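You operate a simulated robot arm through the tools that you are given. There is no shell and no other tool. Be economical: measure what you need, move in short steps, check, and stop when the job is done.

Carry out the task below with a simulated two-armed robot. There is one attempt and no reset: what you move stays moved.

Task
Put one of the yellow tape rolls from the top shelf of the bagger spares rack in the worn parts tray. Take the air valve from the sewing bench top and leave it on the cream-clipped job card. Pick up the side film roll labelled "T-52" from the sewing bench top with one hand, pass it to the other hand and put it on the free corner of the side table. Take the green thread cone and leave it on the top slip board. Put the patch film roll from the sample bench top on the job card spot on the console desk. Take the black-rimmed cup and leave it on the grey-clipped job card. Pull the console cupboard door open. The order is free. Set down upright: air valve, green thread cone, black-rimmed cup.

It is judged by the outcome, as a careful person would: the job done as asked, and still so three seconds after it is handed in. It fails if anything else is knocked over, pushed out of place, dropped, spilled or broken.

Robot
Two 7-joint arms with fingered hands on one trunk, on a base that drives. Base frame: it is fixed to the floor where the robot stands at the start and does not move with it; the origin is under the middle of the robot, x ahead of it, y to its left, z up. Lengths are in m, angles in rad, forces in N, time in s.
The left shoulder is at the start at [0.021, 0.104, 1.496], the right one opposite. Each reaches about 0.686 m from its shoulder. Places, roughly: air valve [0.25, 7, 0.75]; black-rimmed cup (7x7x9 cm) [-3.7, 5, 0.3]; console cupboard door [-2.3, 4.8, 0.5]; cream-clipped job card [0.5, 6.25, 0.75]; free corner of the side table (20x18 cm) [-1.94, 7.92, 0.78]; green thread cone (6x6x7 cm) [0.6, 6, 1.3]; grey-clipped job card [-2.5, 5, 1]; job card spot on the console desk (26x13 cm) [-2.02, 4.92, 0.9]; patch film roll [0.25, 4.5, 0.75]; side film roll [0.25, 7, 1]; top slip board [0.25, 2.5, 0.75]; worn parts tray [0.25, -0.75, 0.75]; yellow tape roll [0.5, -0.25, 1.25]. Payload 2.4 kg a hand.
The tool frame of a hand sits at the grasp point between the pads (the TCP): z along the fingers, y along the line on which they close. The tips reach 0.017 m beyond it. The gripper opens to 0.088 m. The gripper's body begins 0.047 m behind the TCP. The gripper is a hand of 2 fingers: y runs from the thumb to the fingers, the wrist lies at [0, 0, -0.165] in the tool frame, and closing takes about 1.5 s.
Orientation is that of the tool frame in the base frame, as a unit quaternion [w, x, y, z]. With the fingers straight down and closing along the base's y, the tool's x points along the base's -x, its y along +y and its z along -z.

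Tools
- The arms move only by the tool jog_arm. It takes "left_moves", "right_moves" or both (then of equal length, played together; a hand with none holds still); each is a list of rows, each a list of 6 numbers: the shift along the tool's x, y, z in mm, then the turn, a rotation vector about the tool's x, y, z in rad. In form: [[dx, dy, dz, rx, ry, rz], ...]. A call has 1 to 8 rows; each row shifts and turns the commanded pose from where the row before left it, along the tool's axes as they then stand. "left_fingers" and "right_fingers" are, for a hand that has rows, the opening, from 0 (shut) to 1 (fully open), set as the call begins (left out, the last holds). A row lasts 0.2 s, in which the tool goes at most 0.05 m and 0.15 rad; a call with a longer step from one row to the next is refused whole, and so is a gripper value outside its range. Where a pose cannot be reached the arm comes as near as it can. A force on the tool above 40 N (or 10 N above the force at the start of the call, whichever is more), or a blocked arm, ends the call early, and 0.2 s more pass. Each finger travels about 0.153 m/s and halts on what it meets, pressing with about 27 N; the grip force reading is that of the motor and also rises with nothing between the fingers. The clock runs only during rows and for 0.2 s after the last one: add rows that do not move to give the fingers time. It gives the time, the measured TCP pose, the force on the tool (base axes), the opening and the grip force at its end, in the units of the frame above (readings bear some noise), with the torque about the TCP (base axes, N m) and any sound that the robot's microphone picked up, and new pictures: "pictures" is both (left out), scene, wrist or none (wrist: the cameras of the hands that moved).
- Cameras (640 x 400 px; columns grow to the right, rows downward): "scene" is now at [0.0926, -0.0155, 1.4774]; the picture's right is [-0.48, -0.88, 0.00], its down [0.40, -0.21, -0.89] and it looks along [0.78, -0.43, 0.45] (base axes); focal length 214 px, centre (320, 200). "left" rides on the left gripper at [-0.05, 0.003, -0.063] in its tool frame; the picture's right is [-0.06, -1.00, 0.00], its down [0.78, -0.05, -0.62] and it looks along [0.62, -0.04, 0.79] (tool axes); focal length 275 px, centre (320, 200). "right" rides on the right gripper at [0.05, 0.003, -0.063] in its tool frame; the picture's right is [-0.06, 1.00, 0.00], its down [-0.78, -0.05, -0.62] and it looks along [-0.62, -0.04, 0.79] (tool axes); focal length 275 px, centre (320, 200). There is no depth. A picture from a camera that has moved, and an enlarged one, comes with that camera's place and axes in the base frame and with its lens. The place of the scene camera against the robot may be out by one fixed shift of up to 0.025 m in any direction.
- raise_lower(by): slides the trunk up (or, below 0, down) by that many m; the arms and the scene camera ride with it, the base frame stays. It gives what a move gives, with no picture.
- drive_base(legs): drives the robot by 1 to 6 legs, each [ahead, left, turn to the left] in m, m and rad, along the robot's own axes; the way and the turn of a leg run together, so that a leg with both is an arc; at most 1.5 m and 3.142 rad a leg. The arms and the cameras ride along, it lands a little off, and it stops where it bumps. It gives what a move gives, and a new picture of the scene camera.
- set_fingers(finger1, thumb_bend, hand): sets how far each is bent, from 0 (flat) to 100 (curled in); at 30 the hand is open as for a grip, at 70 the pads meet at the TCP. One left out holds its place. A second passes; each finger stops where it meets its share of the squeeze, and holds until it gets a number again. A gripper value or a shape takes the hand back. It gives what a move gives, with no picture; readings hold the bend of each and the force on the fingers (four entries, about 0 where the hand has none), thumb and palm.
- preshape(shape, hand): the hand has 2 fingers and takes this shape, open, in about a second: jaw (thumb against the fingers, like two jaws); tri (thumb and two fingers); tip (a fingertip pinch); poke (one finger out to press); point (the index stretched); flat (the hand flat); cup (the hand cupped); fist (a fist). The gripper value then closes the fingers along that shape, each until it touches; the sizes above hold for jaw. It gives what a move gives, with no picture.
- aim_head(pan, tilt): turns the head with the scene camera to pan (to the left, within 1.047 rad either way) and tilt (down, from -0.506 to 1.204), counted from straight ahead of the robot. It gives what a move gives, and a new picture of the scene camera.
- inspect(camera, box): a new picture of the part [left, top, right, bottom] of that camera's present view, enlarged. The clock stands still meanwhile.
- close_job(): hands the job in; it is judged then, once.

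Go step by step. Nothing tells you exact positions but the pictures and the camera data: compare them with the known pose of the tool, close in by small moves and look again before you grip or let go. The budget is 207 turns and 260 pictures, counting those below and the enlarged ones. Unless the task says otherwise, let go and move clear before handing in, and close with one line.

The tools are called after "Request:" by a JSON object that holds its "api" and its "payload". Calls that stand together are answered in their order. jog_arm: Moves the arms, as the interface text tells. Its arguments: {"type":"object","properties":{"left_moves":{"type":"array","items":{"type":"array","items":{"type":"number"}}},"left_fingers":{"type":"number"},"right_moves":{"type":"array","items":{"type":"array","items":{"type":"number"}}},"right_fingers":{"type":"number"},"pictures":{"type":"string","enum":["both","scene","wrist","none"]}},"required":[]} The other tools are called the same way: raise_lower (by) slides the trunk up or down; preshape (shape, hand) gives the hand a shape; set_fingers (finger1, thumb_bend, hand) moves the fingers one by one; drive_base (legs) drives the base; aim_head (pan, tilt) turns the head that bears the scene camera; inspect (camera, box) takes an enlarged picture of a part of a camera's view; close_job () hands the job in.

At the start:

```text
time_s: 0.0
left_tcp_pos: [0.2465, -0.0174, 1.5594]
left_orientation: [-0.001, 0.0, 1.0, 0.0]
left_wrist_force: [-0.5, 0.7, 0.5]
left_moment: [-0.02, -0.02, -0.01]
left_finger_gap: 0.0881
left_gripper_force: 0.0
left_shape: jaw
left_bend: [30.0, 30.0]
left_finger forces: [0.0, 0.0, 0.1, 0.0, 0.0, 0.0]
right_tcp_pos: [0.1975, -0.2962, 1.5063]
right_orientation: [0.0, 0.0, 1.0, 0.0]
right_wrist_force: [0.4, 1.0, 0.6]
right_moment: [0.01, 0.03, 0.0]
right_finger_gap: 0.088
right_gripper_force: 0.0
right_shape: jaw
right_bend: [30.0, 30.0]
right_finger forces: [0.1, 0.0, 0.0, 0.1, 0.0, 0.0]
trunk travel left (down, up): [-0.725, 0.125]
robot x, y, heading: [0.0006, -0.0009, -0.0]
head pan, tilt: [-0.878, -0.183]
```

scene: 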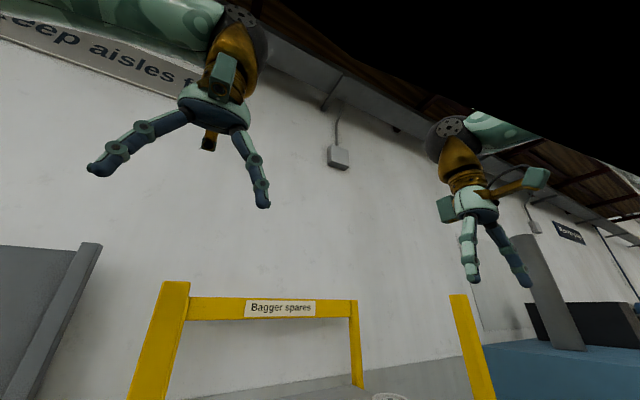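
right: 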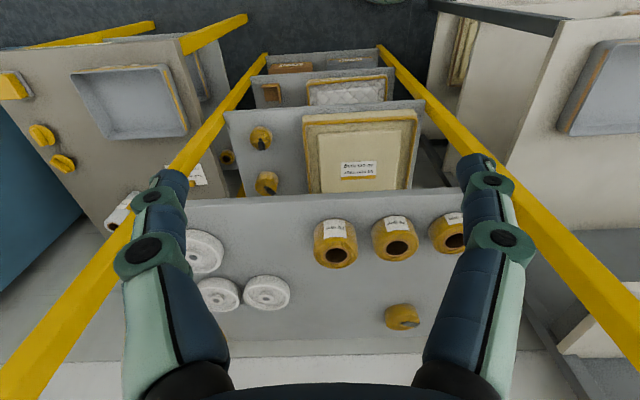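
left: 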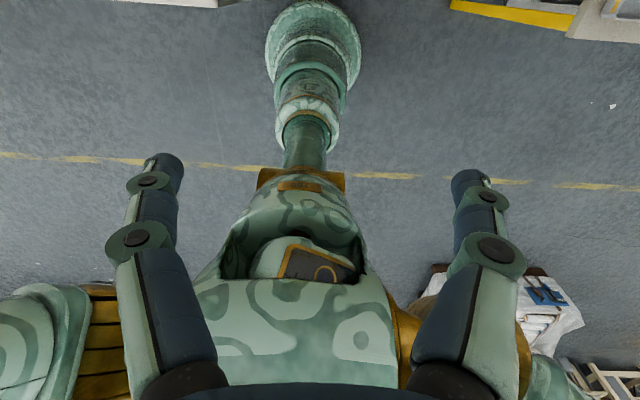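

I see the bagger spares rack ahead to the right, with yellow tape rolls on its top shelf seen by the right wrist camera. I'll aim the head down at it.

Request:
{"api": "aim_head", "payload": {"pan": -0.4, "tilt": 0.5}}

Request:
{"api": "inspect", "payload": {"camera": "right", "box": [0, 0, 640, 400]}}

```text
time_s: 1.1
left_tcp_pos: [0.2474, -0.0178, 1.5587]
left_orientation: [0.0, 0.0, 1.0, 0.0]
left_wrist_force: [1.4, -0.2, 0.3]
left_moment: [0.05, 0.03, 0.01]
left_finger_gap: 0.088
left_gripper_force: 0.0
left_shape: jaw
left_bend: [30.0, 30.0]
left_finger forces: [0.1, 0.0, 0.0, 0.0, 0.1, 0.0]
right_tcp_pos: [0.1984, -0.2962, 1.5075]
right_orientation: [0.0, 0.0, 1.0, 0.0]
right_wrist_force: [0.0, 0.0, -0.1]
right_moment: [0.0, 0.05, -0.01]
right_finger_gap: 0.0879
right_gripper_force: 0.3
right_shape: jaw
right_bend: [30.0, 30.0]
right_finger forces: [0.1, 0.0, 0.0, 0.0, 0.0, 0.1]
trunk travel left (down, up): [-0.725, 0.125]
robot x, y, heading: [0.0016, 0.0021, 0.003]
head pan, tilt: [-0.4, 0.499]
camera scene: at [0.1167, -0.0184, 1.3975], right [-0.39, -0.92, 0.0], down [-0.4, 0.17, -0.9], along [0.83, -0.35, -0.44], focal length 214 px, centre (320, 200)
```

scene: 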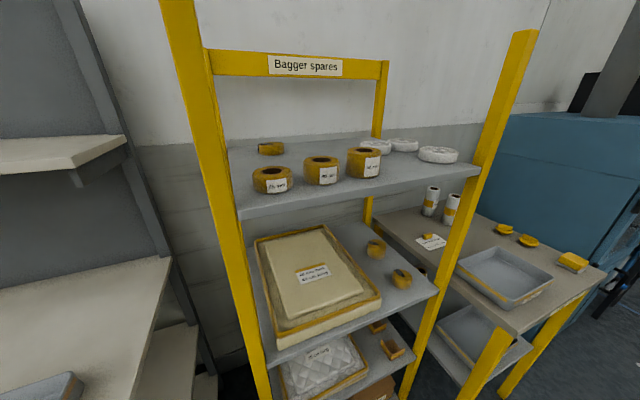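

```text
1.00 times, centred on (320, 200) of right (not enlarged: the box is as wide or as high as the picture)
camera zoom: at [0.1489, -0.2933, 1.5701], right [0.06, 1.0, 0.0], down [0.78, -0.05, 0.62], along [0.62, -0.04, -0.79], focal length 275 px, centre (320, 200)
```

zoom: 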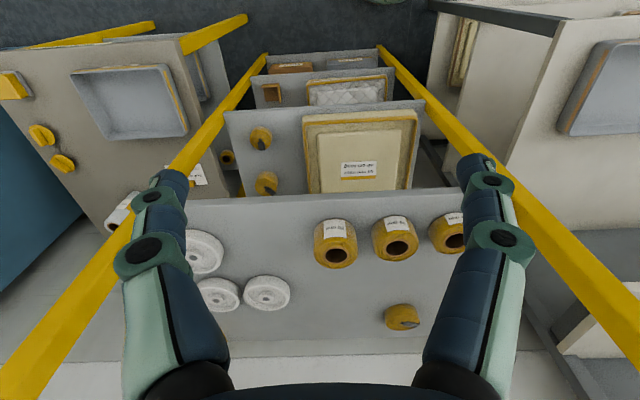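

Request:
{"api": "inspect", "payload": {"camera": "right", "box": [280, 180, 480, 340]}}

Request:
{"api": "inspect", "payload": {"camera": "scene", "box": [220, 120, 480, 240]}}

```text
2.50 times, centred on (380, 260) of right
camera zoom: at [0.1489, -0.2933, 1.5701], right [0.06, 1.0, 0.0], down [0.78, -0.05, 0.62], along [0.62, -0.04, -0.79], focal length 688 px, centre (170, 50)
```

zoom: 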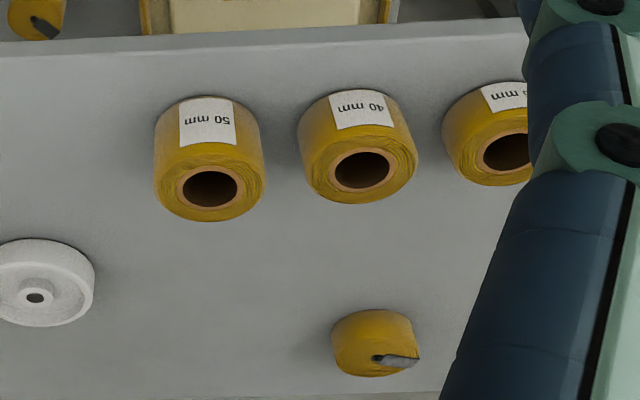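

```text
2.46 times, centred on (350, 180) of scene
camera zoom: at [0.1167, -0.0184, 1.3975], right [-0.39, -0.92, 0.0], down [-0.4, 0.17, -0.9], along [0.83, -0.35, -0.44], focal length 528 px, centre (246, 249)
```

zoom: 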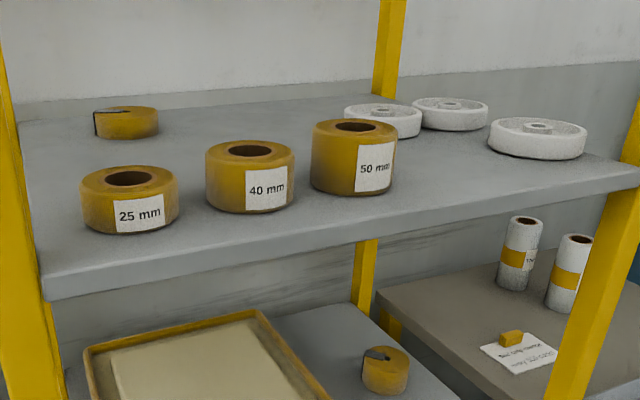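

Request:
{"api": "inspect", "payload": {"camera": "scene", "box": [410, 220, 450, 256]}}

Request:
{"api": "inspect", "payload": {"camera": "right", "box": [160, 140, 240, 200]}}

```text
11.11 times, centred on (430, 238) of scene
camera zoom: at [0.1167, -0.0184, 1.3975], right [-0.39, -0.92, 0.0], down [-0.4, 0.17, -0.9], along [0.83, -0.35, -0.44], focal length 2383 px, centre (-902, -222)
```

zoom: 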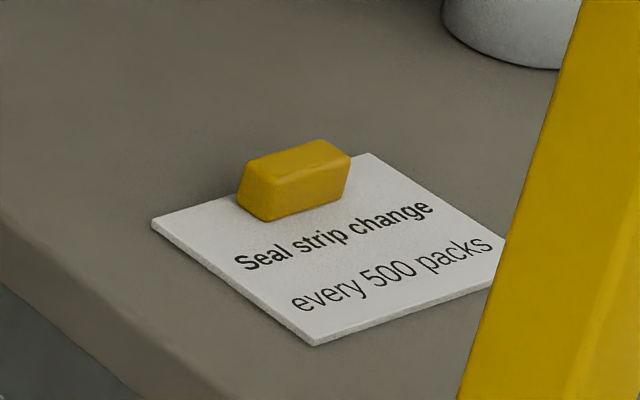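

```text
6.67 times, centred on (200, 170) of right
camera zoom: at [0.1489, -0.2933, 1.5701], right [0.06, 1.0, 0.0], down [0.78, -0.05, 0.62], along [0.62, -0.04, -0.79], focal length 1835 px, centre (1120, 400)
```

zoom: 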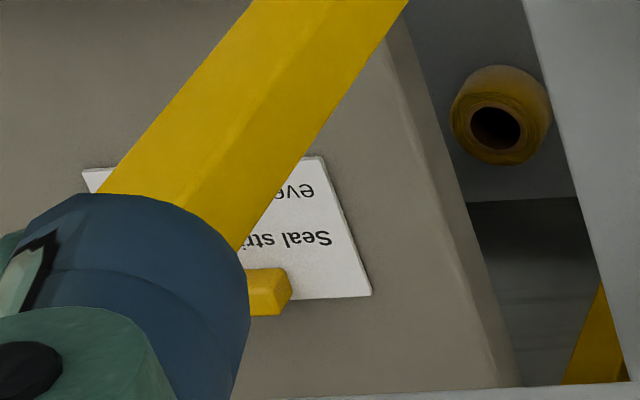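

The yellow rolls (25/40/50 mm) stand flat on the top shelf; the 50 mm one is near [0.50, -0.29, 1.25]. I move the right hand forward above it, between the posts.

Request:
{"api": "jog_arm", "payload": {"right_moves": [[-45, 0, 0, 0, 0, 0], [-45, 0, 0, 0, 0, 0], [-45, 0, 0, 0, 0, 0], [-45, 0, 0, 0, 0, 0], [-45, 0, 0, 0, 0, 0], [0, 0, 40, 0, 0, 0], [0, 0, 40, 0, 0, 0]], "right_fingers": 1}}

```text
time_s: 2.6
left_tcp_pos: [0.2485, -0.0171, 1.5584]
left_orientation: [-0.001, 0.0, 1.0, 0.0]
left_wrist_force: [-0.5, 0.8, -0.3]
left_moment: [-0.01, -0.01, 0.01]
left_finger_gap: 0.0881
left_gripper_force: 0.0
left_shape: jaw
left_bend: [30.0, 30.0]
left_finger forces: [0.0, 0.0, 0.0, 0.0, 0.0, 0.0]
right_tcp_pos: [0.4257, -0.2969, 1.4264]
right_orientation: [-0.001, 0.0, 1.0, 0.0]
right_wrist_force: [0.2, 0.5, -0.6]
right_moment: [0.0, -0.01, -0.02]
right_finger_gap: 0.0879
right_gripper_force: 0.1
right_shape: jaw
right_bend: [30.0, 30.0]
right_finger forces: [0.0, 0.1, 0.0, 0.0, 0.1, 0.1]
trunk travel left (down, up): [-0.725, 0.125]
robot x, y, heading: [-0.0018, -0.0002, -0.004]
head pan, tilt: [-0.4, 0.499]
camera scene: at [0.1168, -0.0181, 1.3933], right [-0.39, -0.92, 0.0], down [-0.44, 0.19, -0.88], along [0.81, -0.34, -0.48], focal length 214 px, centre (320, 200)
camera right: at [0.3756, -0.2934, 1.4895], right [0.06, 1.0, 0.0], down [0.78, -0.05, 0.62], along [0.62, -0.04, -0.79], focal length 275 px, centre (320, 200)
```

scene: 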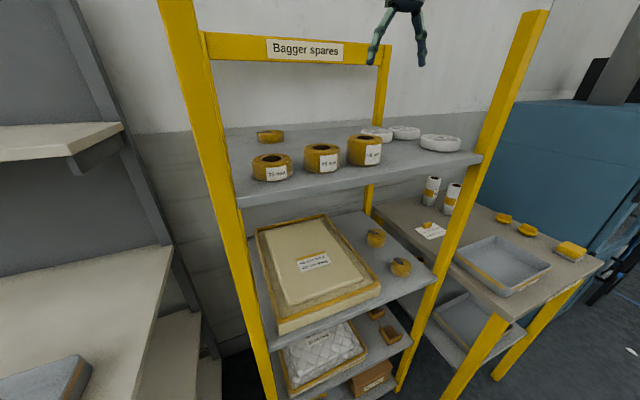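
right: 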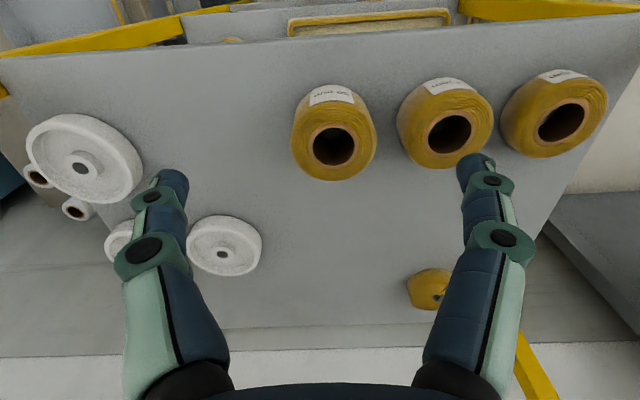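

The 50 mm roll's top works out to about [0.480, -0.290, 1.288], 68 mm wide. I centre over it and descend partway.

Request:
{"api": "jog_arm", "payload": {"right_moves": [[-27, 4, 0, 0, 0, 0], [-27, 3, 0, 0, 0, 0], [0, 0, 45, 0, 0, 0], [0, 0, 35, 0, 0, 0]], "pictures": "wrist"}}

```text
time_s: 3.6
left_tcp_pos: [0.2467, -0.0169, 1.5599]
left_orientation: [0.0, 0.0, 1.0, 0.0]
left_wrist_force: [-0.1, 0.4, -0.5]
left_moment: [0.03, 0.01, -0.01]
left_finger_gap: 0.0877
left_gripper_force: 0.1
left_shape: jaw
left_bend: [30.0, 30.0]
left_finger forces: [0.0, 0.0, 0.0, 0.0, 0.0, 0.0]
right_tcp_pos: [0.4767, -0.2896, 1.3456]
right_orientation: [0.0, 0.0, 1.0, 0.0]
right_wrist_force: [1.2, 0.2, 0.2]
right_moment: [0.0, 0.0, -0.01]
right_finger_gap: 0.0881
right_gripper_force: 0.0
right_shape: jaw
right_bend: [30.0, 30.0]
right_finger forces: [0.0, 0.1, 0.0, 0.0, 0.0, 0.0]
trunk travel left (down, up): [-0.725, 0.125]
robot x, y, heading: [-0.0001, -0.0026, 0.001]
head pan, tilt: [-0.4, 0.499]
camera right: at [0.4275, -0.2862, 1.4097], right [0.06, 1.0, 0.0], down [0.78, -0.05, 0.62], along [0.62, -0.04, -0.79], focal length 275 px, centre (320, 200)
```

right: 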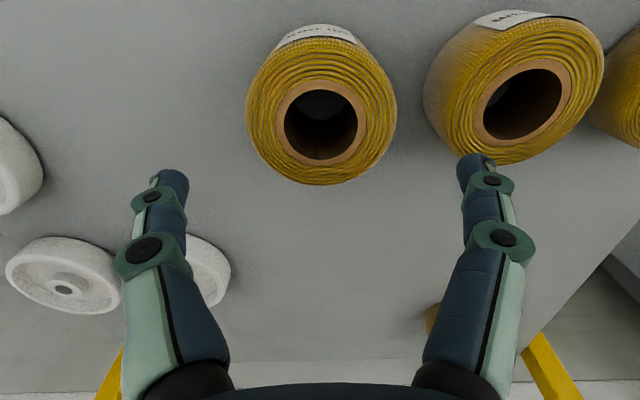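

Request:
{"api": "jog_arm", "payload": {"right_moves": [[0, 0, 25, 0, 0, 0], [0, 0, 25, 0, 0, 0], [0, 0, 20, 0, 0, 0], [0, 0, 10, 0, 0, 0]], "right_fingers": 0.88, "pictures": "wrist"}}

```text
time_s: 4.7
left_tcp_pos: [0.2465, -0.0166, 1.558]
left_orientation: [-0.001, 0.0, 1.0, -0.001]
left_wrist_force: [-1.0, 0.5, -0.1]
left_moment: [0.0, 0.02, -0.01]
left_finger_gap: 0.0879
left_gripper_force: 0.1
left_shape: jaw
left_bend: [30.0, 30.0]
left_finger forces: [0.0, 0.0, 0.1, 0.0, 0.1, 0.0]
right_tcp_pos: [0.4595, -0.2905, 1.2748]
right_orientation: [0.001, 0.0, 1.0, -0.001]
right_wrist_force: [-0.5, -0.9, -0.8]
right_moment: [0.0, 0.02, -0.06]
right_finger_gap: 0.0778
right_gripper_force: 0.1
right_shape: jaw
right_bend: [50.0, 46.0]
right_finger forces: [0.1, 0.0, 0.0, 0.0, 0.1, 0.0]
right hand out of reach, approached as far as the arm can: row 2, 3, 4
trunk travel left (down, up): [-0.725, 0.125]
robot x, y, heading: [0.0005, -0.0019, -0.002]
head pan, tilt: [-0.4, 0.499]
camera right: at [0.4109, -0.287, 1.3385], right [0.06, 1.0, 0.0], down [0.78, -0.05, 0.62], along [0.62, -0.04, -0.78], focal length 275 px, centre (320, 200)
```

right: 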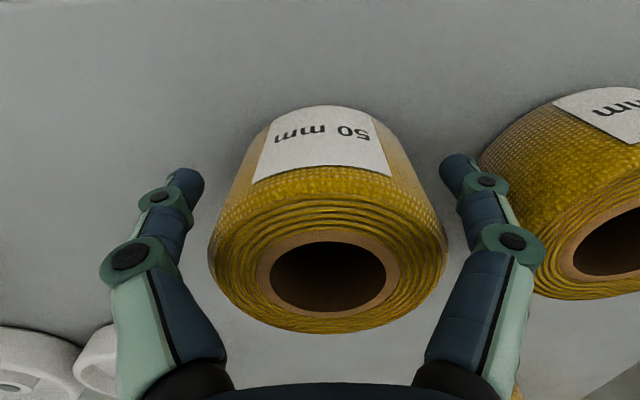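

The arm reaches its limit low and far, so I raise the hand and lower the trunk instead.

Request:
{"api": "jog_arm", "payload": {"right_moves": [[0, 0, -40, 0, 0, 0], [0, 0, -40, 0, 0, 0], [0, 0, 0, 0, 0, 0]], "pictures": "none"}}

Request:
{"api": "raise_lower", "payload": {"by": -0.04}}

Request:
{"api": "inspect", "payload": {"camera": "right", "box": [0, 0, 640, 400]}}

```text
time_s: 5.5
left_tcp_pos: [0.2464, -0.0174, 1.5586]
left_orientation: [0.0, 0.0, 1.0, 0.0]
left_wrist_force: [-0.7, -0.4, 0.5]
left_moment: [0.02, 0.03, 0.01]
left_finger_gap: 0.0879
left_gripper_force: 0.2
left_shape: jaw
left_bend: [30.0, 30.0]
left_finger forces: [0.0, 0.1, 0.1, 0.0, 0.0, 0.0]
right_tcp_pos: [0.4628, -0.2907, 1.3545]
right_orientation: [-0.001, -0.001, 1.0, 0.0]
right_wrist_force: [-0.1, -0.1, -0.3]
right_moment: [-0.02, -0.02, 0.01]
right_finger_gap: 0.0774
right_gripper_force: 0.0
right_shape: jaw
right_bend: [50.0, 46.0]
right_finger forces: [0.0, 0.1, 0.0, 0.0, 0.0, 0.2]
trunk travel left (down, up): [-0.725, 0.125]
robot x, y, heading: [0.0003, -0.0007, 0.002]
head pan, tilt: [-0.4, 0.499]
```

```text
time_s: 6.3
left_tcp_pos: [0.2474, -0.0173, 1.5179]
left_orientation: [0.0, -0.001, 1.0, 0.0]
left_wrist_force: [-0.2, -0.8, 0.3]
left_moment: [-0.05, -0.02, -0.01]
left_finger_gap: 0.0878
left_gripper_force: 0.0
left_shape: jaw
left_bend: [30.0, 30.0]
left_finger forces: [0.0, 0.0, 0.0, 0.0, 0.1, 0.0]
right_tcp_pos: [0.4611, -0.2913, 1.3149]
right_orientation: [0.0, 0.0, 1.0, -0.001]
right_wrist_force: [0.3, 1.1, 0.3]
right_moment: [0.01, 0.0, 0.01]
right_finger_gap: 0.0776
right_gripper_force: 0.0
right_shape: jaw
right_bend: [50.0, 46.0]
right_finger forces: [0.1, 0.1, 0.0, 0.0, 0.0, 0.0]
trunk travel left (down, up): [-0.685, 0.165]
robot x, y, heading: [0.0021, -0.0021, 0.003]
head pan, tilt: [-0.4, 0.499]
```

```text
1.00 times, centred on (320, 200) of right (not enlarged: the box is as wide or as high as the picture)
camera zoom: at [0.412, -0.2873, 1.3786], right [0.06, 1.0, 0.0], down [0.78, -0.05, 0.62], along [0.62, -0.04, -0.79], focal length 275 px, centre (320, 200)
```

zoom: 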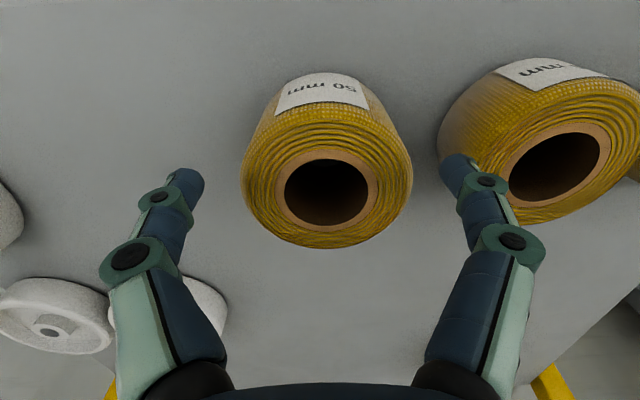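

Request:
{"api": "jog_arm", "payload": {"right_moves": [[-10, 1, 0, 0, 0, 0], [-9, 1, 0, 0, 0, 0], [0, 0, 0, 0, 0, 0]], "pictures": "none", "right_fingers": 0.92}}

Request:
{"api": "raise_lower", "payload": {"by": -0.03}}

Request:
{"api": "inspect", "payload": {"camera": "right", "box": [0, 0, 640, 400]}}

```text
time_s: 7.1
left_tcp_pos: [0.247, -0.0164, 1.5187]
left_orientation: [-0.001, 0.0, 1.0, 0.0]
left_wrist_force: [0.9, 0.7, 0.3]
left_moment: [0.0, 0.0, -0.02]
left_finger_gap: 0.0878
left_gripper_force: 0.1
left_shape: jaw
left_bend: [30.0, 30.0]
left_finger forces: [0.1, 0.0, 0.0, 0.1, 0.0, 0.0]
right_tcp_pos: [0.481, -0.2893, 1.3159]
right_orientation: [-0.001, -0.001, 1.0, -0.001]
right_wrist_force: [-0.3, -0.4, 0.4]
right_moment: [0.01, 0.0, 0.02]
right_finger_gap: 0.0808
right_gripper_force: 0.0
right_shape: jaw
right_bend: [45.0, 41.0]
right_finger forces: [0.0, 0.1, 0.1, 0.0, 0.0, 0.0]
trunk travel left (down, up): [-0.685, 0.165]
robot x, y, heading: [-0.0008, 0.001, -0.003]
head pan, tilt: [-0.4, 0.499]
```

```text
time_s: 7.8
left_tcp_pos: [0.2469, -0.0168, 1.4887]
left_orientation: [0.0, 0.0, 1.0, 0.001]
left_wrist_force: [-0.2, 0.2, 0.0]
left_moment: [0.02, 0.01, -0.02]
left_finger_gap: 0.088
left_gripper_force: 0.1
left_shape: jaw
left_bend: [30.0, 30.0]
left_finger forces: [0.0, 0.1, 0.1, 0.0, 0.1, 0.1]
right_tcp_pos: [0.481, -0.2882, 1.2841]
right_orientation: [0.0, 0.0, 1.0, 0.0]
right_wrist_force: [0.5, -0.1, -0.1]
right_moment: [-0.01, -0.01, 0.02]
right_finger_gap: 0.0807
right_gripper_force: 0.0
right_shape: jaw
right_bend: [45.0, 41.0]
right_finger forces: [0.0, 0.0, 0.1, 0.1, 0.0, 0.1]
trunk travel left (down, up): [-0.655, 0.195]
robot x, y, heading: [-0.001, 0.0004, -0.002]
head pan, tilt: [-0.4, 0.499]
```

```text
1.00 times, centred on (320, 200) of right (not enlarged: the box is as wide or as high as the picture)
camera zoom: at [0.4307, -0.2852, 1.3488], right [0.06, 1.0, 0.0], down [0.78, -0.05, 0.62], along [0.62, -0.04, -0.79], focal length 275 px, centre (320, 200)
```

zoom: 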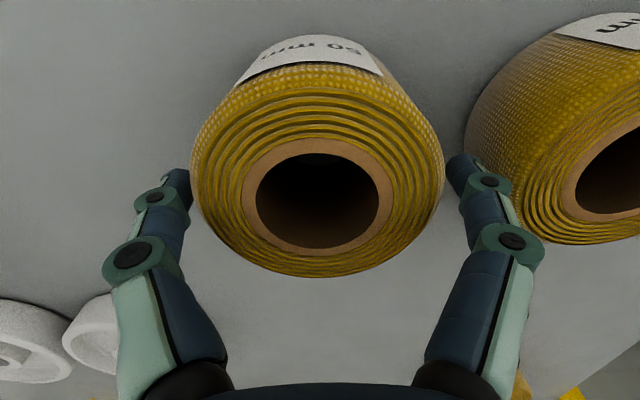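

Fingers straddle the roll. I lower a bit more and close.

Request:
{"api": "raise_lower", "payload": {"by": -0.018}}

Request:
{"api": "jog_arm", "payload": {"right_moves": [[0, 0, 0, 0, 0, 0], [0, 0, 0, 0, 0, 0], [0, 0, 0, 0, 0, 0], [0, 0, 0, 0, 0, 0], [0, 0, 0, 0, 0, 0]], "right_fingers": 0, "pictures": "wrist"}}

```text
time_s: 8.5
left_tcp_pos: [0.246, -0.0166, 1.4699]
left_orientation: [0.0, 0.001, 1.0, 0.0]
left_wrist_force: [0.3, -0.3, 0.4]
left_moment: [0.02, -0.02, 0.0]
left_finger_gap: 0.0877
left_gripper_force: 0.0
left_shape: jaw
left_bend: [30.0, 30.0]
left_finger forces: [0.1, 0.0, 0.0, 0.0, 0.0, 0.1]
right_tcp_pos: [0.48, -0.2888, 1.2655]
right_orientation: [0.001, -0.001, 1.0, 0.0]
right_wrist_force: [0.6, -2.0, 2.6]
right_moment: [-0.01, 0.04, 0.03]
right_finger_gap: 0.0806
right_gripper_force: 0.0
right_shape: jaw
right_bend: [45.0, 41.0]
right_finger forces: [0.7, 0.0, 0.0, 0.0, 2.3, 0.0]
trunk travel left (down, up): [-0.637, 0.213]
robot x, y, heading: [0.0011, 0.0001, 0.001]
head pan, tilt: [-0.4, 0.499]
```

```text
time_s: 9.7
left_tcp_pos: [0.246, -0.0173, 1.4716]
left_orientation: [0.0, 0.0, 1.0, 0.0]
left_wrist_force: [-0.7, 0.5, 0.0]
left_moment: [0.0, 0.02, 0.02]
left_finger_gap: 0.0877
left_gripper_force: 0.0
left_shape: jaw
left_bend: [30.0, 30.0]
left_finger forces: [0.1, 0.0, 0.0, 0.0, 0.1, 0.0]
right_tcp_pos: [0.4801, -0.2892, 1.2673]
right_orientation: [-0.001, 0.0, 1.0, 0.0]
right_wrist_force: [2.2, -1.5, 4.5]
right_moment: [-0.04, -0.07, -0.03]
right_finger_gap: 0.0674
right_gripper_force: 26.7
right_shape: jaw
right_bend: [68.0, 54.0]
right_finger forces: [25.5, 0.1, 0.0, 0.0, 27.9, 0.0]
trunk travel left (down, up): [-0.637, 0.213]
robot x, y, heading: [0.0004, 0.0002, -0.001]
head pan, tilt: [-0.4, 0.499]
camera right: at [0.431, -0.2853, 1.3307], right [0.06, 1.0, 0.0], down [0.78, -0.05, 0.62], along [0.62, -0.04, -0.79], focal length 275 px, centre (320, 200)
```

right: 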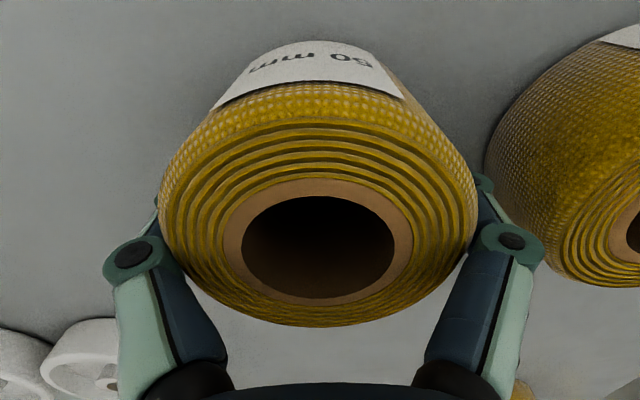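

Gripped (gap 67 mm). Lift with the trunk and retract out between the posts.

Request:
{"api": "raise_lower", "payload": {"by": 0.13}}

Request:
{"api": "jog_arm", "payload": {"right_moves": [[45, 0, -5, 0, 0, 0], [45, 0, -5, 0, 0, 0], [45, 0, -5, 0, 0, 0], [45, 0, -5, 0, 0, 0], [45, 0, 0, 0, 0, 0], [45, 0, 0, 0, 0, 0]]}}

```text
time_s: 11.3
left_tcp_pos: [0.247, -0.0167, 1.6023]
left_orientation: [0.0, 0.0, 1.0, 0.0]
left_wrist_force: [0.7, -0.5, 0.5]
left_moment: [-0.01, 0.0, 0.03]
left_finger_gap: 0.088
left_gripper_force: 0.2
left_shape: jaw
left_bend: [30.0, 30.0]
left_finger forces: [0.0, 0.0, 0.1, 0.0, 0.0, 0.0]
right_tcp_pos: [0.4796, -0.289, 1.3968]
right_orientation: [-0.001, 0.0, 1.0, 0.0]
right_wrist_force: [0.1, -0.7, -0.6]
right_moment: [-0.01, -0.01, 0.01]
right_finger_gap: 0.0673
right_gripper_force: 27.2
right_shape: jaw
right_bend: [68.0, 54.0]
right_finger forces: [25.3, 0.0, 0.1, 0.0, 26.1, 0.0]
trunk travel left (down, up): [-0.767, 0.083]
robot x, y, heading: [0.0007, 0.0006, -0.003]
head pan, tilt: [-0.4, 0.499]
```

```text
time_s: 12.7
left_tcp_pos: [0.2445, -0.0173, 1.6018]
left_orientation: [0.001, 0.001, 1.0, 0.0]
left_wrist_force: [0.0, 0.6, -0.3]
left_moment: [-0.01, -0.03, -0.04]
left_finger_gap: 0.0878
left_gripper_force: 0.0
left_shape: jaw
left_bend: [30.0, 30.0]
left_finger forces: [0.1, 0.0, 0.1, 0.0, 0.0, 0.0]
right_tcp_pos: [0.2077, -0.2885, 1.4173]
right_orientation: [0.0, -0.001, 1.0, 0.0]
right_wrist_force: [-0.7, 0.6, -1.3]
right_moment: [0.0, -0.03, 0.01]
right_finger_gap: 0.0675
right_gripper_force: 27.1
right_shape: jaw
right_bend: [68.0, 55.0]
right_finger forces: [24.9, 0.1, 0.1, 0.1, 25.6, 0.0]
trunk travel left (down, up): [-0.767, 0.083]
robot x, y, heading: [-0.0027, -0.0026, 0.002]
head pan, tilt: [-0.4, 0.499]
camera scene: at [0.1141, -0.0178, 1.4356], right [-0.39, -0.92, 0.0], down [-0.44, 0.19, -0.88], along [0.81, -0.34, -0.48], focal length 214 px, centre (320, 200)
camera right: at [0.1582, -0.2845, 1.4799], right [0.06, 1.0, 0.0], down [0.78, -0.05, 0.62], along [0.62, -0.04, -0.78], focal length 275 px, centre (320, 200)
```

scene: 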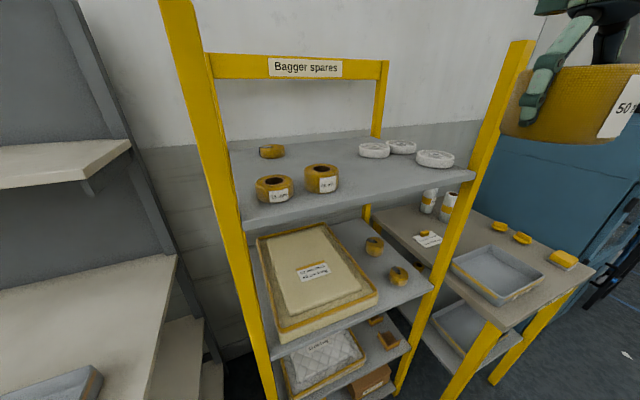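
right: 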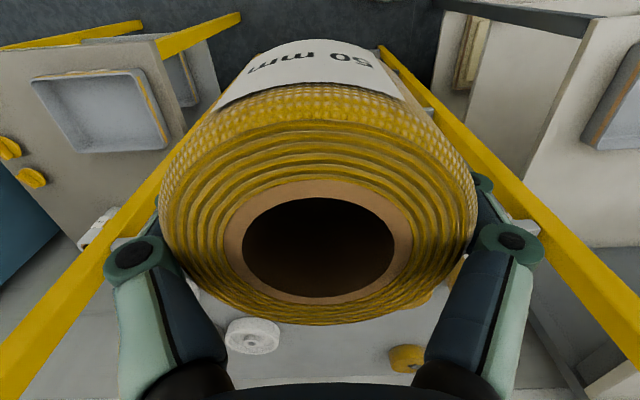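

Roll is clear of the rack. The tray is near [0.40, -0.89, 0.77]; I back off slightly and drive right.

Request:
{"api": "drive_base", "payload": {"legs": [[-0.06, 0, 0], [0, -0.6, 0]]}}

Request:
{"api": "aim_head", "payload": {"pan": -0.2, "tilt": 1.0}}

```text
time_s: 16.6
left_tcp_pos: [0.1871, -0.617, 1.6006]
left_orientation: [0.0, 0.0, 1.0, 0.0]
left_wrist_force: [0.4, 0.3, 0.1]
left_moment: [0.01, 0.03, 0.0]
left_finger_gap: 0.088
left_gripper_force: 0.0
left_shape: jaw
left_bend: [30.0, 30.0]
left_finger forces: [0.1, 0.0, 0.0, 0.0, 0.0, 0.0]
right_tcp_pos: [0.1498, -0.8898, 1.4155]
right_orientation: [0.0, 0.0, 1.0, 0.0]
right_wrist_force: [0.3, 0.7, -0.8]
right_moment: [-0.02, -0.02, 0.0]
right_finger_gap: 0.067
right_gripper_force: 26.8
right_shape: jaw
right_bend: [68.0, 55.0]
right_finger forces: [24.7, 0.0, 0.1, 0.1, 25.5, 0.1]
trunk travel left (down, up): [-0.767, 0.083]
robot x, y, heading: [-0.0583, -0.5988, 0.004]
head pan, tilt: [-0.4, 0.499]
camera scene: at [0.056, -0.6187, 1.4354], right [-0.39, -0.92, 0.0], down [-0.44, 0.19, -0.88], along [0.81, -0.34, -0.48], focal length 214 px, centre (320, 200)
```

scene: 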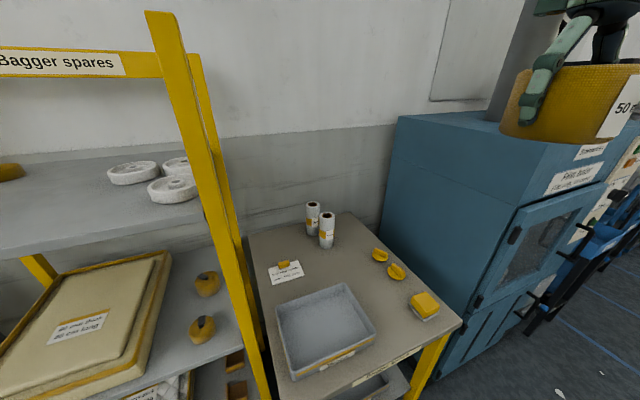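

```text
time_s: 17.6
left_tcp_pos: [0.1875, -0.6164, 1.6005]
left_orientation: [0.0, -0.001, 1.0, 0.0]
left_wrist_force: [-0.3, -0.3, -0.5]
left_moment: [-0.01, -0.03, -0.02]
left_finger_gap: 0.0879
left_gripper_force: 0.0
left_shape: jaw
left_bend: [30.0, 30.0]
left_finger forces: [0.0, 0.0, 0.0, 0.0, 0.0, 0.1]
right_tcp_pos: [0.1507, -0.8886, 1.4153]
right_orientation: [-0.001, -0.002, 1.0, -0.001]
right_wrist_force: [-0.7, -0.4, -0.2]
right_moment: [-0.01, 0.0, -0.01]
right_finger_gap: 0.0673
right_gripper_force: 27.4
right_shape: jaw
right_bend: [68.0, 55.0]
right_finger forces: [24.8, 0.0, 0.1, 0.0, 25.5, 0.1]
trunk travel left (down, up): [-0.767, 0.083]
robot x, y, heading: [-0.0591, -0.5984, 0.004]
head pan, tilt: [-0.201, 1.0]
camera scene: at [0.0405, -0.5969, 1.3944], right [-0.2, -0.98, 0.0], down [-0.82, 0.17, -0.54], along [0.53, -0.11, -0.84], focal length 214 px, centre (320, 200)
```

scene: 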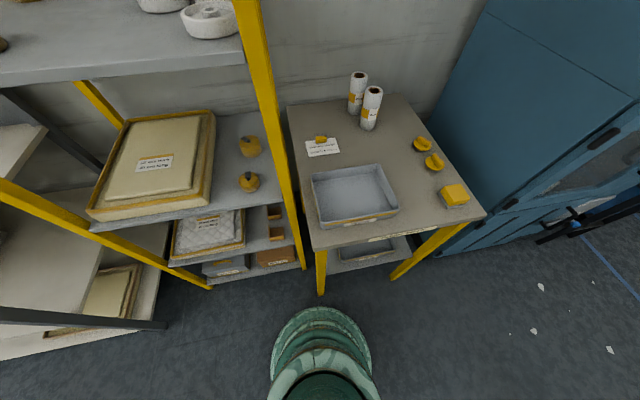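

Triangulating gives the tray centre near [0.36, -0.77] and about 0.88 high. I lower the trunk and bring the roll over the tray.

Request:
{"api": "raise_lower", "payload": {"by": -0.35}}

Request:
{"api": "jog_arm", "payload": {"right_moves": [[-40, 24, 0, 0, 0, 0], [-40, 24, 0, 0, 0, 0], [-40, 24, 0, 0, 0, 0], [-40, 24, 0, 0, 0, 0], [-40, 23, 0, 0, 0, 0], [0, 0, 0, 0, 0, 0]]}}

```text
time_s: 21.0
left_tcp_pos: [0.1873, -0.6169, 1.2517]
left_orientation: [0.0, 0.0, 1.0, 0.0]
left_wrist_force: [0.2, 0.8, -0.1]
left_moment: [0.03, 0.0, -0.02]
left_finger_gap: 0.0882
left_gripper_force: 0.1
left_shape: jaw
left_bend: [30.0, 30.0]
left_finger forces: [0.1, 0.0, 0.1, 0.1, 0.1, 0.0]
right_tcp_pos: [0.1502, -0.8883, 1.0652]
right_orientation: [0.0, -0.001, 1.0, 0.0]
right_wrist_force: [-0.1, -0.7, -1.5]
right_moment: [0.0, 0.0, -0.03]
right_finger_gap: 0.0668
right_gripper_force: 27.0
right_shape: jaw
right_bend: [68.0, 55.0]
right_finger forces: [24.8, 0.0, 0.0, 0.0, 25.6, 0.1]
trunk travel left (down, up): [-0.417, 0.433]
robot x, y, heading: [-0.0589, -0.6024, 0.003]
head pan, tilt: [-0.201, 1.0]
```

```text
time_s: 22.4
left_tcp_pos: [0.1872, -0.6165, 1.2508]
left_orientation: [0.0, -0.001, 1.0, -0.001]
left_wrist_force: [0.6, -0.3, 0.7]
left_moment: [-0.02, 0.01, -0.01]
left_finger_gap: 0.0878
left_gripper_force: 0.1
left_shape: jaw
left_bend: [30.0, 30.0]
left_finger forces: [0.0, 0.0, 0.0, 0.0, 0.1, 0.0]
right_tcp_pos: [0.3513, -0.7688, 1.0664]
right_orientation: [0.0, 0.0, 1.0, 0.001]
right_wrist_force: [-0.7, -0.4, 0.4]
right_moment: [-0.01, -0.01, 0.0]
right_finger_gap: 0.067
right_gripper_force: 26.8
right_shape: jaw
right_bend: [68.0, 55.0]
right_finger forces: [24.5, 0.0, 0.0, 0.1, 25.2, 0.0]
trunk travel left (down, up): [-0.417, 0.433]
robot x, y, heading: [-0.0615, -0.6009, -0.002]
head pan, tilt: [-0.201, 1.0]
camera scene: at [0.0439, -0.5967, 1.0433], right [-0.2, -0.98, 0.0], down [-0.82, 0.17, -0.54], along [0.53, -0.11, -0.84], focal length 214 px, centre (320, 200)
camera right: at [0.3018, -0.7656, 1.1302], right [0.06, 1.0, 0.0], down [0.78, -0.05, 0.62], along [0.62, -0.04, -0.79], focal length 275 px, centre (320, 200)
```

scene: 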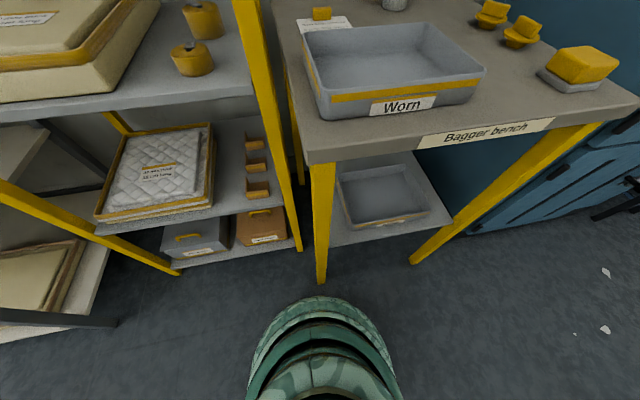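
right: 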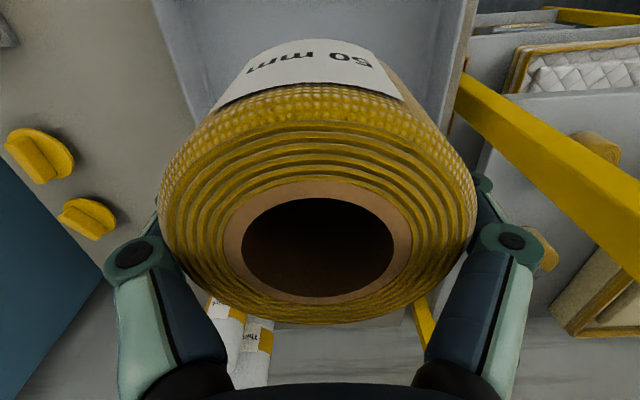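

The tray spans about x 0.30–0.50, y -0.89 to -0.66. I shift slightly to its centre and lower.

Request:
{"api": "jog_arm", "payload": {"right_moves": [[-34, -7, 0, 0, 0, 0], [0, 0, 0, 0, 0, 0]], "pictures": "none"}}

Request:
{"api": "raise_lower", "payload": {"by": -0.15}}

Request:
{"api": "inspect", "payload": {"camera": "right", "box": [0, 0, 640, 400]}}

Request:
{"api": "aim_head", "payload": {"pan": -0.3, "tilt": 0.5}}

```text
time_s: 23.0
left_tcp_pos: [0.1869, -0.6172, 1.2503]
left_orientation: [0.0, -0.001, 1.0, 0.0]
left_wrist_force: [0.5, 0.3, 0.8]
left_moment: [-0.01, -0.01, 0.02]
left_finger_gap: 0.088
left_gripper_force: 0.1
left_shape: jaw
left_bend: [30.0, 30.0]
left_finger forces: [0.0, 0.0, 0.0, 0.1, 0.0, 0.1]
right_tcp_pos: [0.3843, -0.7768, 1.0661]
right_orientation: [0.001, -0.001, 1.0, 0.0]
right_wrist_force: [0.5, 0.0, -0.7]
right_moment: [0.03, 0.02, -0.01]
right_finger_gap: 0.0669
right_gripper_force: 26.9
right_shape: jaw
right_bend: [68.0, 55.0]
right_finger forces: [24.4, 0.0, 0.1, 0.1, 24.9, 0.0]
trunk travel left (down, up): [-0.417, 0.433]
robot x, y, heading: [-0.0631, -0.5999, 0.006]
head pan, tilt: [-0.201, 1.0]
```

```text
time_s: 24.7
left_tcp_pos: [0.1865, -0.6179, 1.1009]
left_orientation: [0.0, 0.0, 1.0, 0.0]
left_wrist_force: [-0.7, 0.3, 0.3]
left_moment: [0.0, 0.01, 0.01]
left_finger_gap: 0.0877
left_gripper_force: 0.1
left_shape: jaw
left_bend: [30.0, 30.0]
left_finger forces: [0.1, 0.1, 0.1, 0.0, 0.0, 0.0]
right_tcp_pos: [0.3846, -0.777, 0.917]
right_orientation: [0.0, 0.0, 1.0, 0.0]
right_wrist_force: [0.0, -1.1, -0.4]
right_moment: [-0.04, -0.01, 0.0]
right_finger_gap: 0.0668
right_gripper_force: 27.1
right_shape: jaw
right_bend: [68.0, 55.0]
right_finger forces: [24.6, 0.0, 0.0, 0.1, 25.0, 0.0]
trunk travel left (down, up): [-0.267, 0.583]
robot x, y, heading: [-0.0605, -0.6029, 0.003]
head pan, tilt: [-0.201, 1.0]
```

```text
1.00 times, centred on (320, 200) of right (not enlarged: the box is as wide or as high as the picture)
camera zoom: at [0.3348, -0.7726, 0.98], right [0.06, 1.0, 0.0], down [0.78, -0.05, 0.62], along [0.62, -0.04, -0.79], focal length 275 px, centre (320, 200)
```

zoom: 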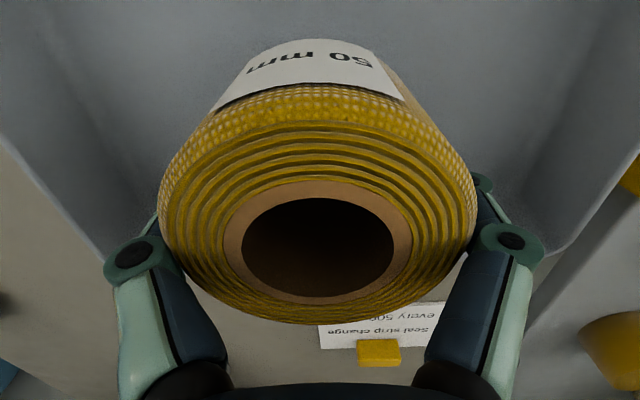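

```text
time_s: 25.6
left_tcp_pos: [0.1872, -0.617, 1.1007]
left_orientation: [-0.001, -0.001, 1.0, 0.0]
left_wrist_force: [0.0, 0.1, 0.5]
left_moment: [0.01, 0.0, 0.0]
left_finger_gap: 0.0881
left_gripper_force: 0.0
left_shape: jaw
left_bend: [30.0, 30.0]
left_finger forces: [0.0, 0.0, 0.1, 0.0, 0.1, 0.0]
right_tcp_pos: [0.3853, -0.7767, 0.9169]
right_orientation: [0.001, -0.001, 1.0, 0.0]
right_wrist_force: [0.1, -0.9, -0.6]
right_moment: [0.0, 0.04, 0.0]
right_finger_gap: 0.0665
right_gripper_force: 26.8
right_shape: jaw
right_bend: [68.0, 55.0]
right_finger forces: [24.5, 0.0, 0.1, 0.1, 25.0, 0.0]
trunk travel left (down, up): [-0.267, 0.583]
robot x, y, heading: [-0.0565, -0.5996, 0.002]
head pan, tilt: [-0.3, 0.499]
camera scene: at [0.0674, -0.6097, 0.9336], right [-0.29, -0.96, 0.0], down [-0.46, 0.14, -0.88], along [0.84, -0.26, -0.48], focal length 214 px, centre (320, 200)
```

scene: 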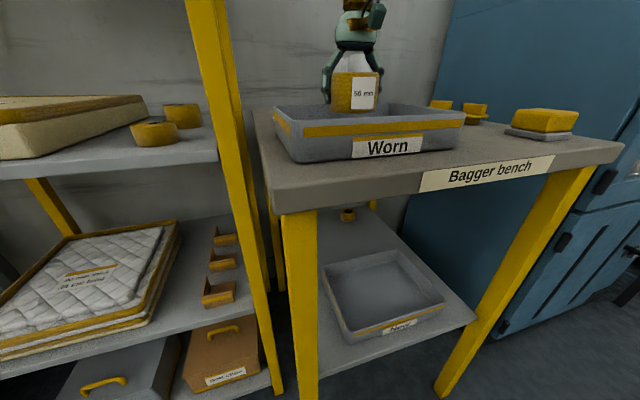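

The roll is above the tray but a bit toward the back; I shift 17 mm forward and lower until contact.

Request:
{"api": "jog_arm", "payload": {"right_moves": [[17, 0, 0, 0, 0, 0], [0, 0, 10, 0, 0, 0], [0, 0, 10, 0, 0, 0], [0, 0, 8, 0, 0, 0]]}}

```text
time_s: 26.6
left_tcp_pos: [0.1872, -0.6181, 1.1013]
left_orientation: [0.001, -0.001, 1.0, 0.0]
left_wrist_force: [0.4, 0.2, -1.2]
left_moment: [0.01, 0.0, -0.03]
left_finger_gap: 0.0881
left_gripper_force: 0.0
left_shape: jaw
left_bend: [30.0, 30.0]
left_finger forces: [0.1, 0.1, 0.0, 0.0, 0.1, 0.1]
right_tcp_pos: [0.3679, -0.7753, 0.8892]
right_orientation: [0.0, -0.001, 1.0, 0.0]
right_wrist_force: [0.3, 0.4, -1.1]
right_moment: [-0.04, -0.02, -0.01]
right_finger_gap: 0.0668
right_gripper_force: 27.1
right_shape: jaw
right_bend: [68.0, 55.0]
right_finger forces: [24.5, 0.0, 0.0, 0.0, 25.0, 0.0]
trunk travel left (down, up): [-0.267, 0.583]
robot x, y, heading: [-0.059, -0.5992, 0.001]
head pan, tilt: [-0.3, 0.499]
camera scene: at [0.0674, -0.6097, 0.9337], right [-0.29, -0.96, 0.0], down [-0.46, 0.14, -0.88], along [0.84, -0.26, -0.48], focal length 214 px, centre (320, 200)
camera right: at [0.3177, -0.773, 0.9517], right [0.06, 1.0, 0.0], down [0.78, -0.05, 0.62], along [0.62, -0.04, -0.79], focal length 275 px, centre (320, 200)
```

scene: 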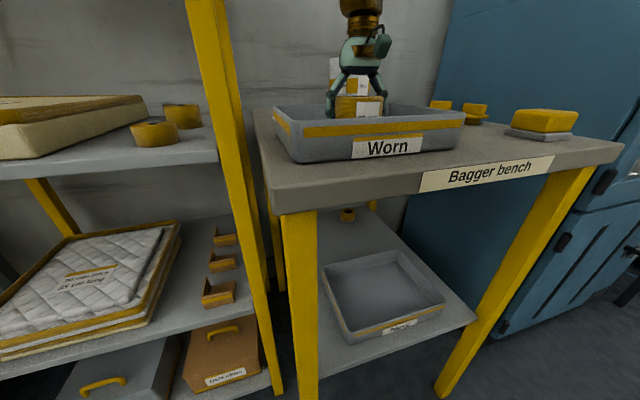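
right: 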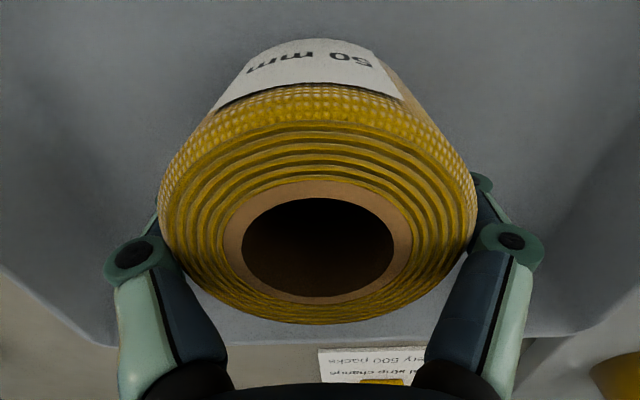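

Inside the tray, no contact yet. I keep lowering in small steps.

Request:
{"api": "jog_arm", "payload": {"right_moves": [[0, 0, 5, 0, 0, 0], [0, 0, 5, 0, 0, 0], [0, 0, 4, 0, 0, 0]], "pictures": "none"}}

```text
time_s: 27.4
left_tcp_pos: [0.1852, -0.6163, 1.0999]
left_orientation: [0.001, -0.001, 1.0, -0.001]
left_wrist_force: [0.4, 0.2, 0.9]
left_moment: [0.0, 0.03, 0.03]
left_finger_gap: 0.088
left_gripper_force: 0.0
left_shape: jaw
left_bend: [30.0, 30.0]
left_finger forces: [0.0, 0.0, 0.0, 0.0, 0.0, 0.1]
right_tcp_pos: [0.3667, -0.7752, 0.8786]
right_orientation: [0.004, -0.001, 1.0, 0.0]
right_wrist_force: [2.2, -0.1, 39.2]
right_moment: [-0.19, 0.05, 0.0]
right_finger_gap: 0.064
right_gripper_force: 26.7
right_shape: jaw
right_bend: [71.0, 10.0]
right_finger forces: [28.4, 0.0, 0.1, 0.0, 35.0, 0.0]
trunk travel left (down, up): [-0.267, 0.583]
robot x, y, heading: [-0.061, -0.5989, 0.004]
head pan, tilt: [-0.3, 0.499]
```

Contact. I ease up and open, then lift away.

Request:
{"api": "jog_arm", "payload": {"right_moves": [[0, 0, -3, 0, 0, 0], [0, 0, 0, 0, 0, 0]], "pictures": "none"}}

Request:
{"api": "jog_arm", "payload": {"right_moves": [[0, 0, 0, 0, 0, 0], [0, 0, 0, 0, 0, 0], [0, 0, 0, 0, 0, 0], [0, 0, 0, 0, 0, 0], [0, 0, -20, 0, 0, 0], [0, 0, -40, 0, 0, 0], [0, 0, -40, 0, 0, 0], [0, 0, -40, 0, 0, 0]], "right_fingers": 1}}

```text
time_s: 28.1
left_tcp_pos: [0.1854, -0.6153, 1.1014]
left_orientation: [0.0, 0.0, 1.0, -0.001]
left_wrist_force: [-0.1, -0.1, 0.0]
left_moment: [0.02, 0.02, -0.04]
left_finger_gap: 0.0877
left_gripper_force: 0.1
left_shape: jaw
left_bend: [30.0, 30.0]
left_finger forces: [0.1, 0.0, 0.0, 0.0, 0.1, 0.1]
right_tcp_pos: [0.3661, -0.7756, 0.8771]
right_orientation: [0.001, -0.001, 1.0, -0.001]
right_wrist_force: [5.9, 2.1, 29.1]
right_moment: [-0.14, -0.02, 0.0]
right_finger_gap: 0.0639
right_gripper_force: 26.9
right_shape: jaw
right_bend: [71.0, 10.0]
right_finger forces: [28.2, 0.0, 0.0, 0.0, 31.3, 0.0]
trunk travel left (down, up): [-0.267, 0.583]
robot x, y, heading: [-0.0588, -0.5983, 0.001]
head pan, tilt: [-0.3, 0.499]
```

```text
time_s: 29.9
left_tcp_pos: [0.187, -0.6175, 1.1013]
left_orientation: [0.0, -0.001, 1.0, 0.0]
left_wrist_force: [-0.3, -0.4, -0.8]
left_moment: [-0.02, 0.0, 0.01]
left_finger_gap: 0.0879
left_gripper_force: 0.1
left_shape: jaw
left_bend: [30.0, 30.0]
left_finger forces: [0.1, 0.0, 0.1, 0.0, 0.0, 0.0]
right_tcp_pos: [0.367, -0.7751, 1.0176]
right_orientation: [0.0, -0.001, 1.0, 0.001]
right_wrist_force: [0.3, 0.6, -0.7]
right_moment: [0.0, -0.01, 0.02]
right_finger_gap: 0.088
right_gripper_force: 0.1
right_shape: jaw
right_bend: [30.0, 30.0]
right_finger forces: [0.0, 0.1, 0.0, 0.1, 0.0, 0.0]
trunk travel left (down, up): [-0.267, 0.583]
robot x, y, heading: [-0.0607, -0.6027, 0.007]
head pan, tilt: [-0.3, 0.499]
camera scene: at [0.0673, -0.6097, 0.9337], right [-0.29, -0.96, 0.0], down [-0.46, 0.14, -0.88], along [0.84, -0.26, -0.48], focal length 214 px, centre (320, 200)
camera right: at [0.3176, -0.7714, 1.0813], right [0.06, 1.0, 0.0], down [0.78, -0.05, 0.62], along [0.62, -0.04, -0.79], focal length 275 px, centre (320, 200)
```

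scene: 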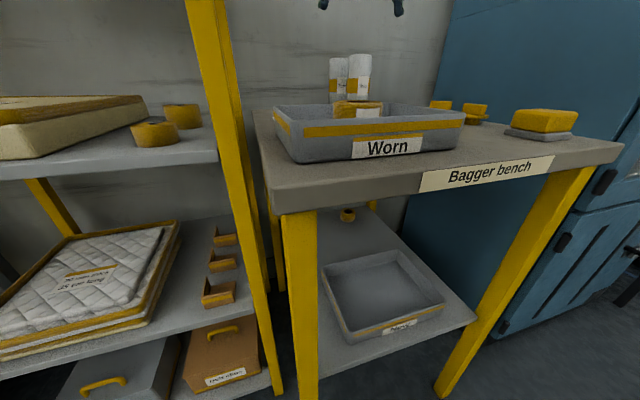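
right: 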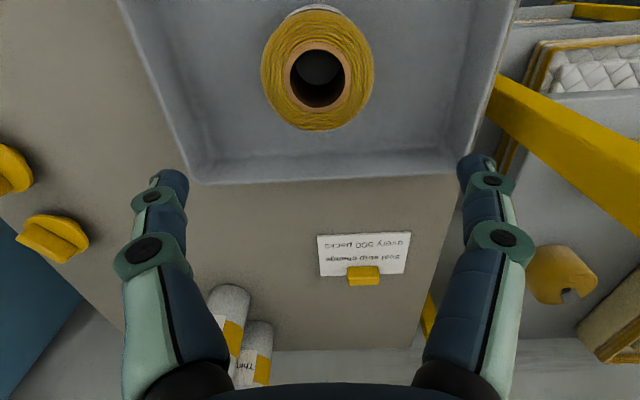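

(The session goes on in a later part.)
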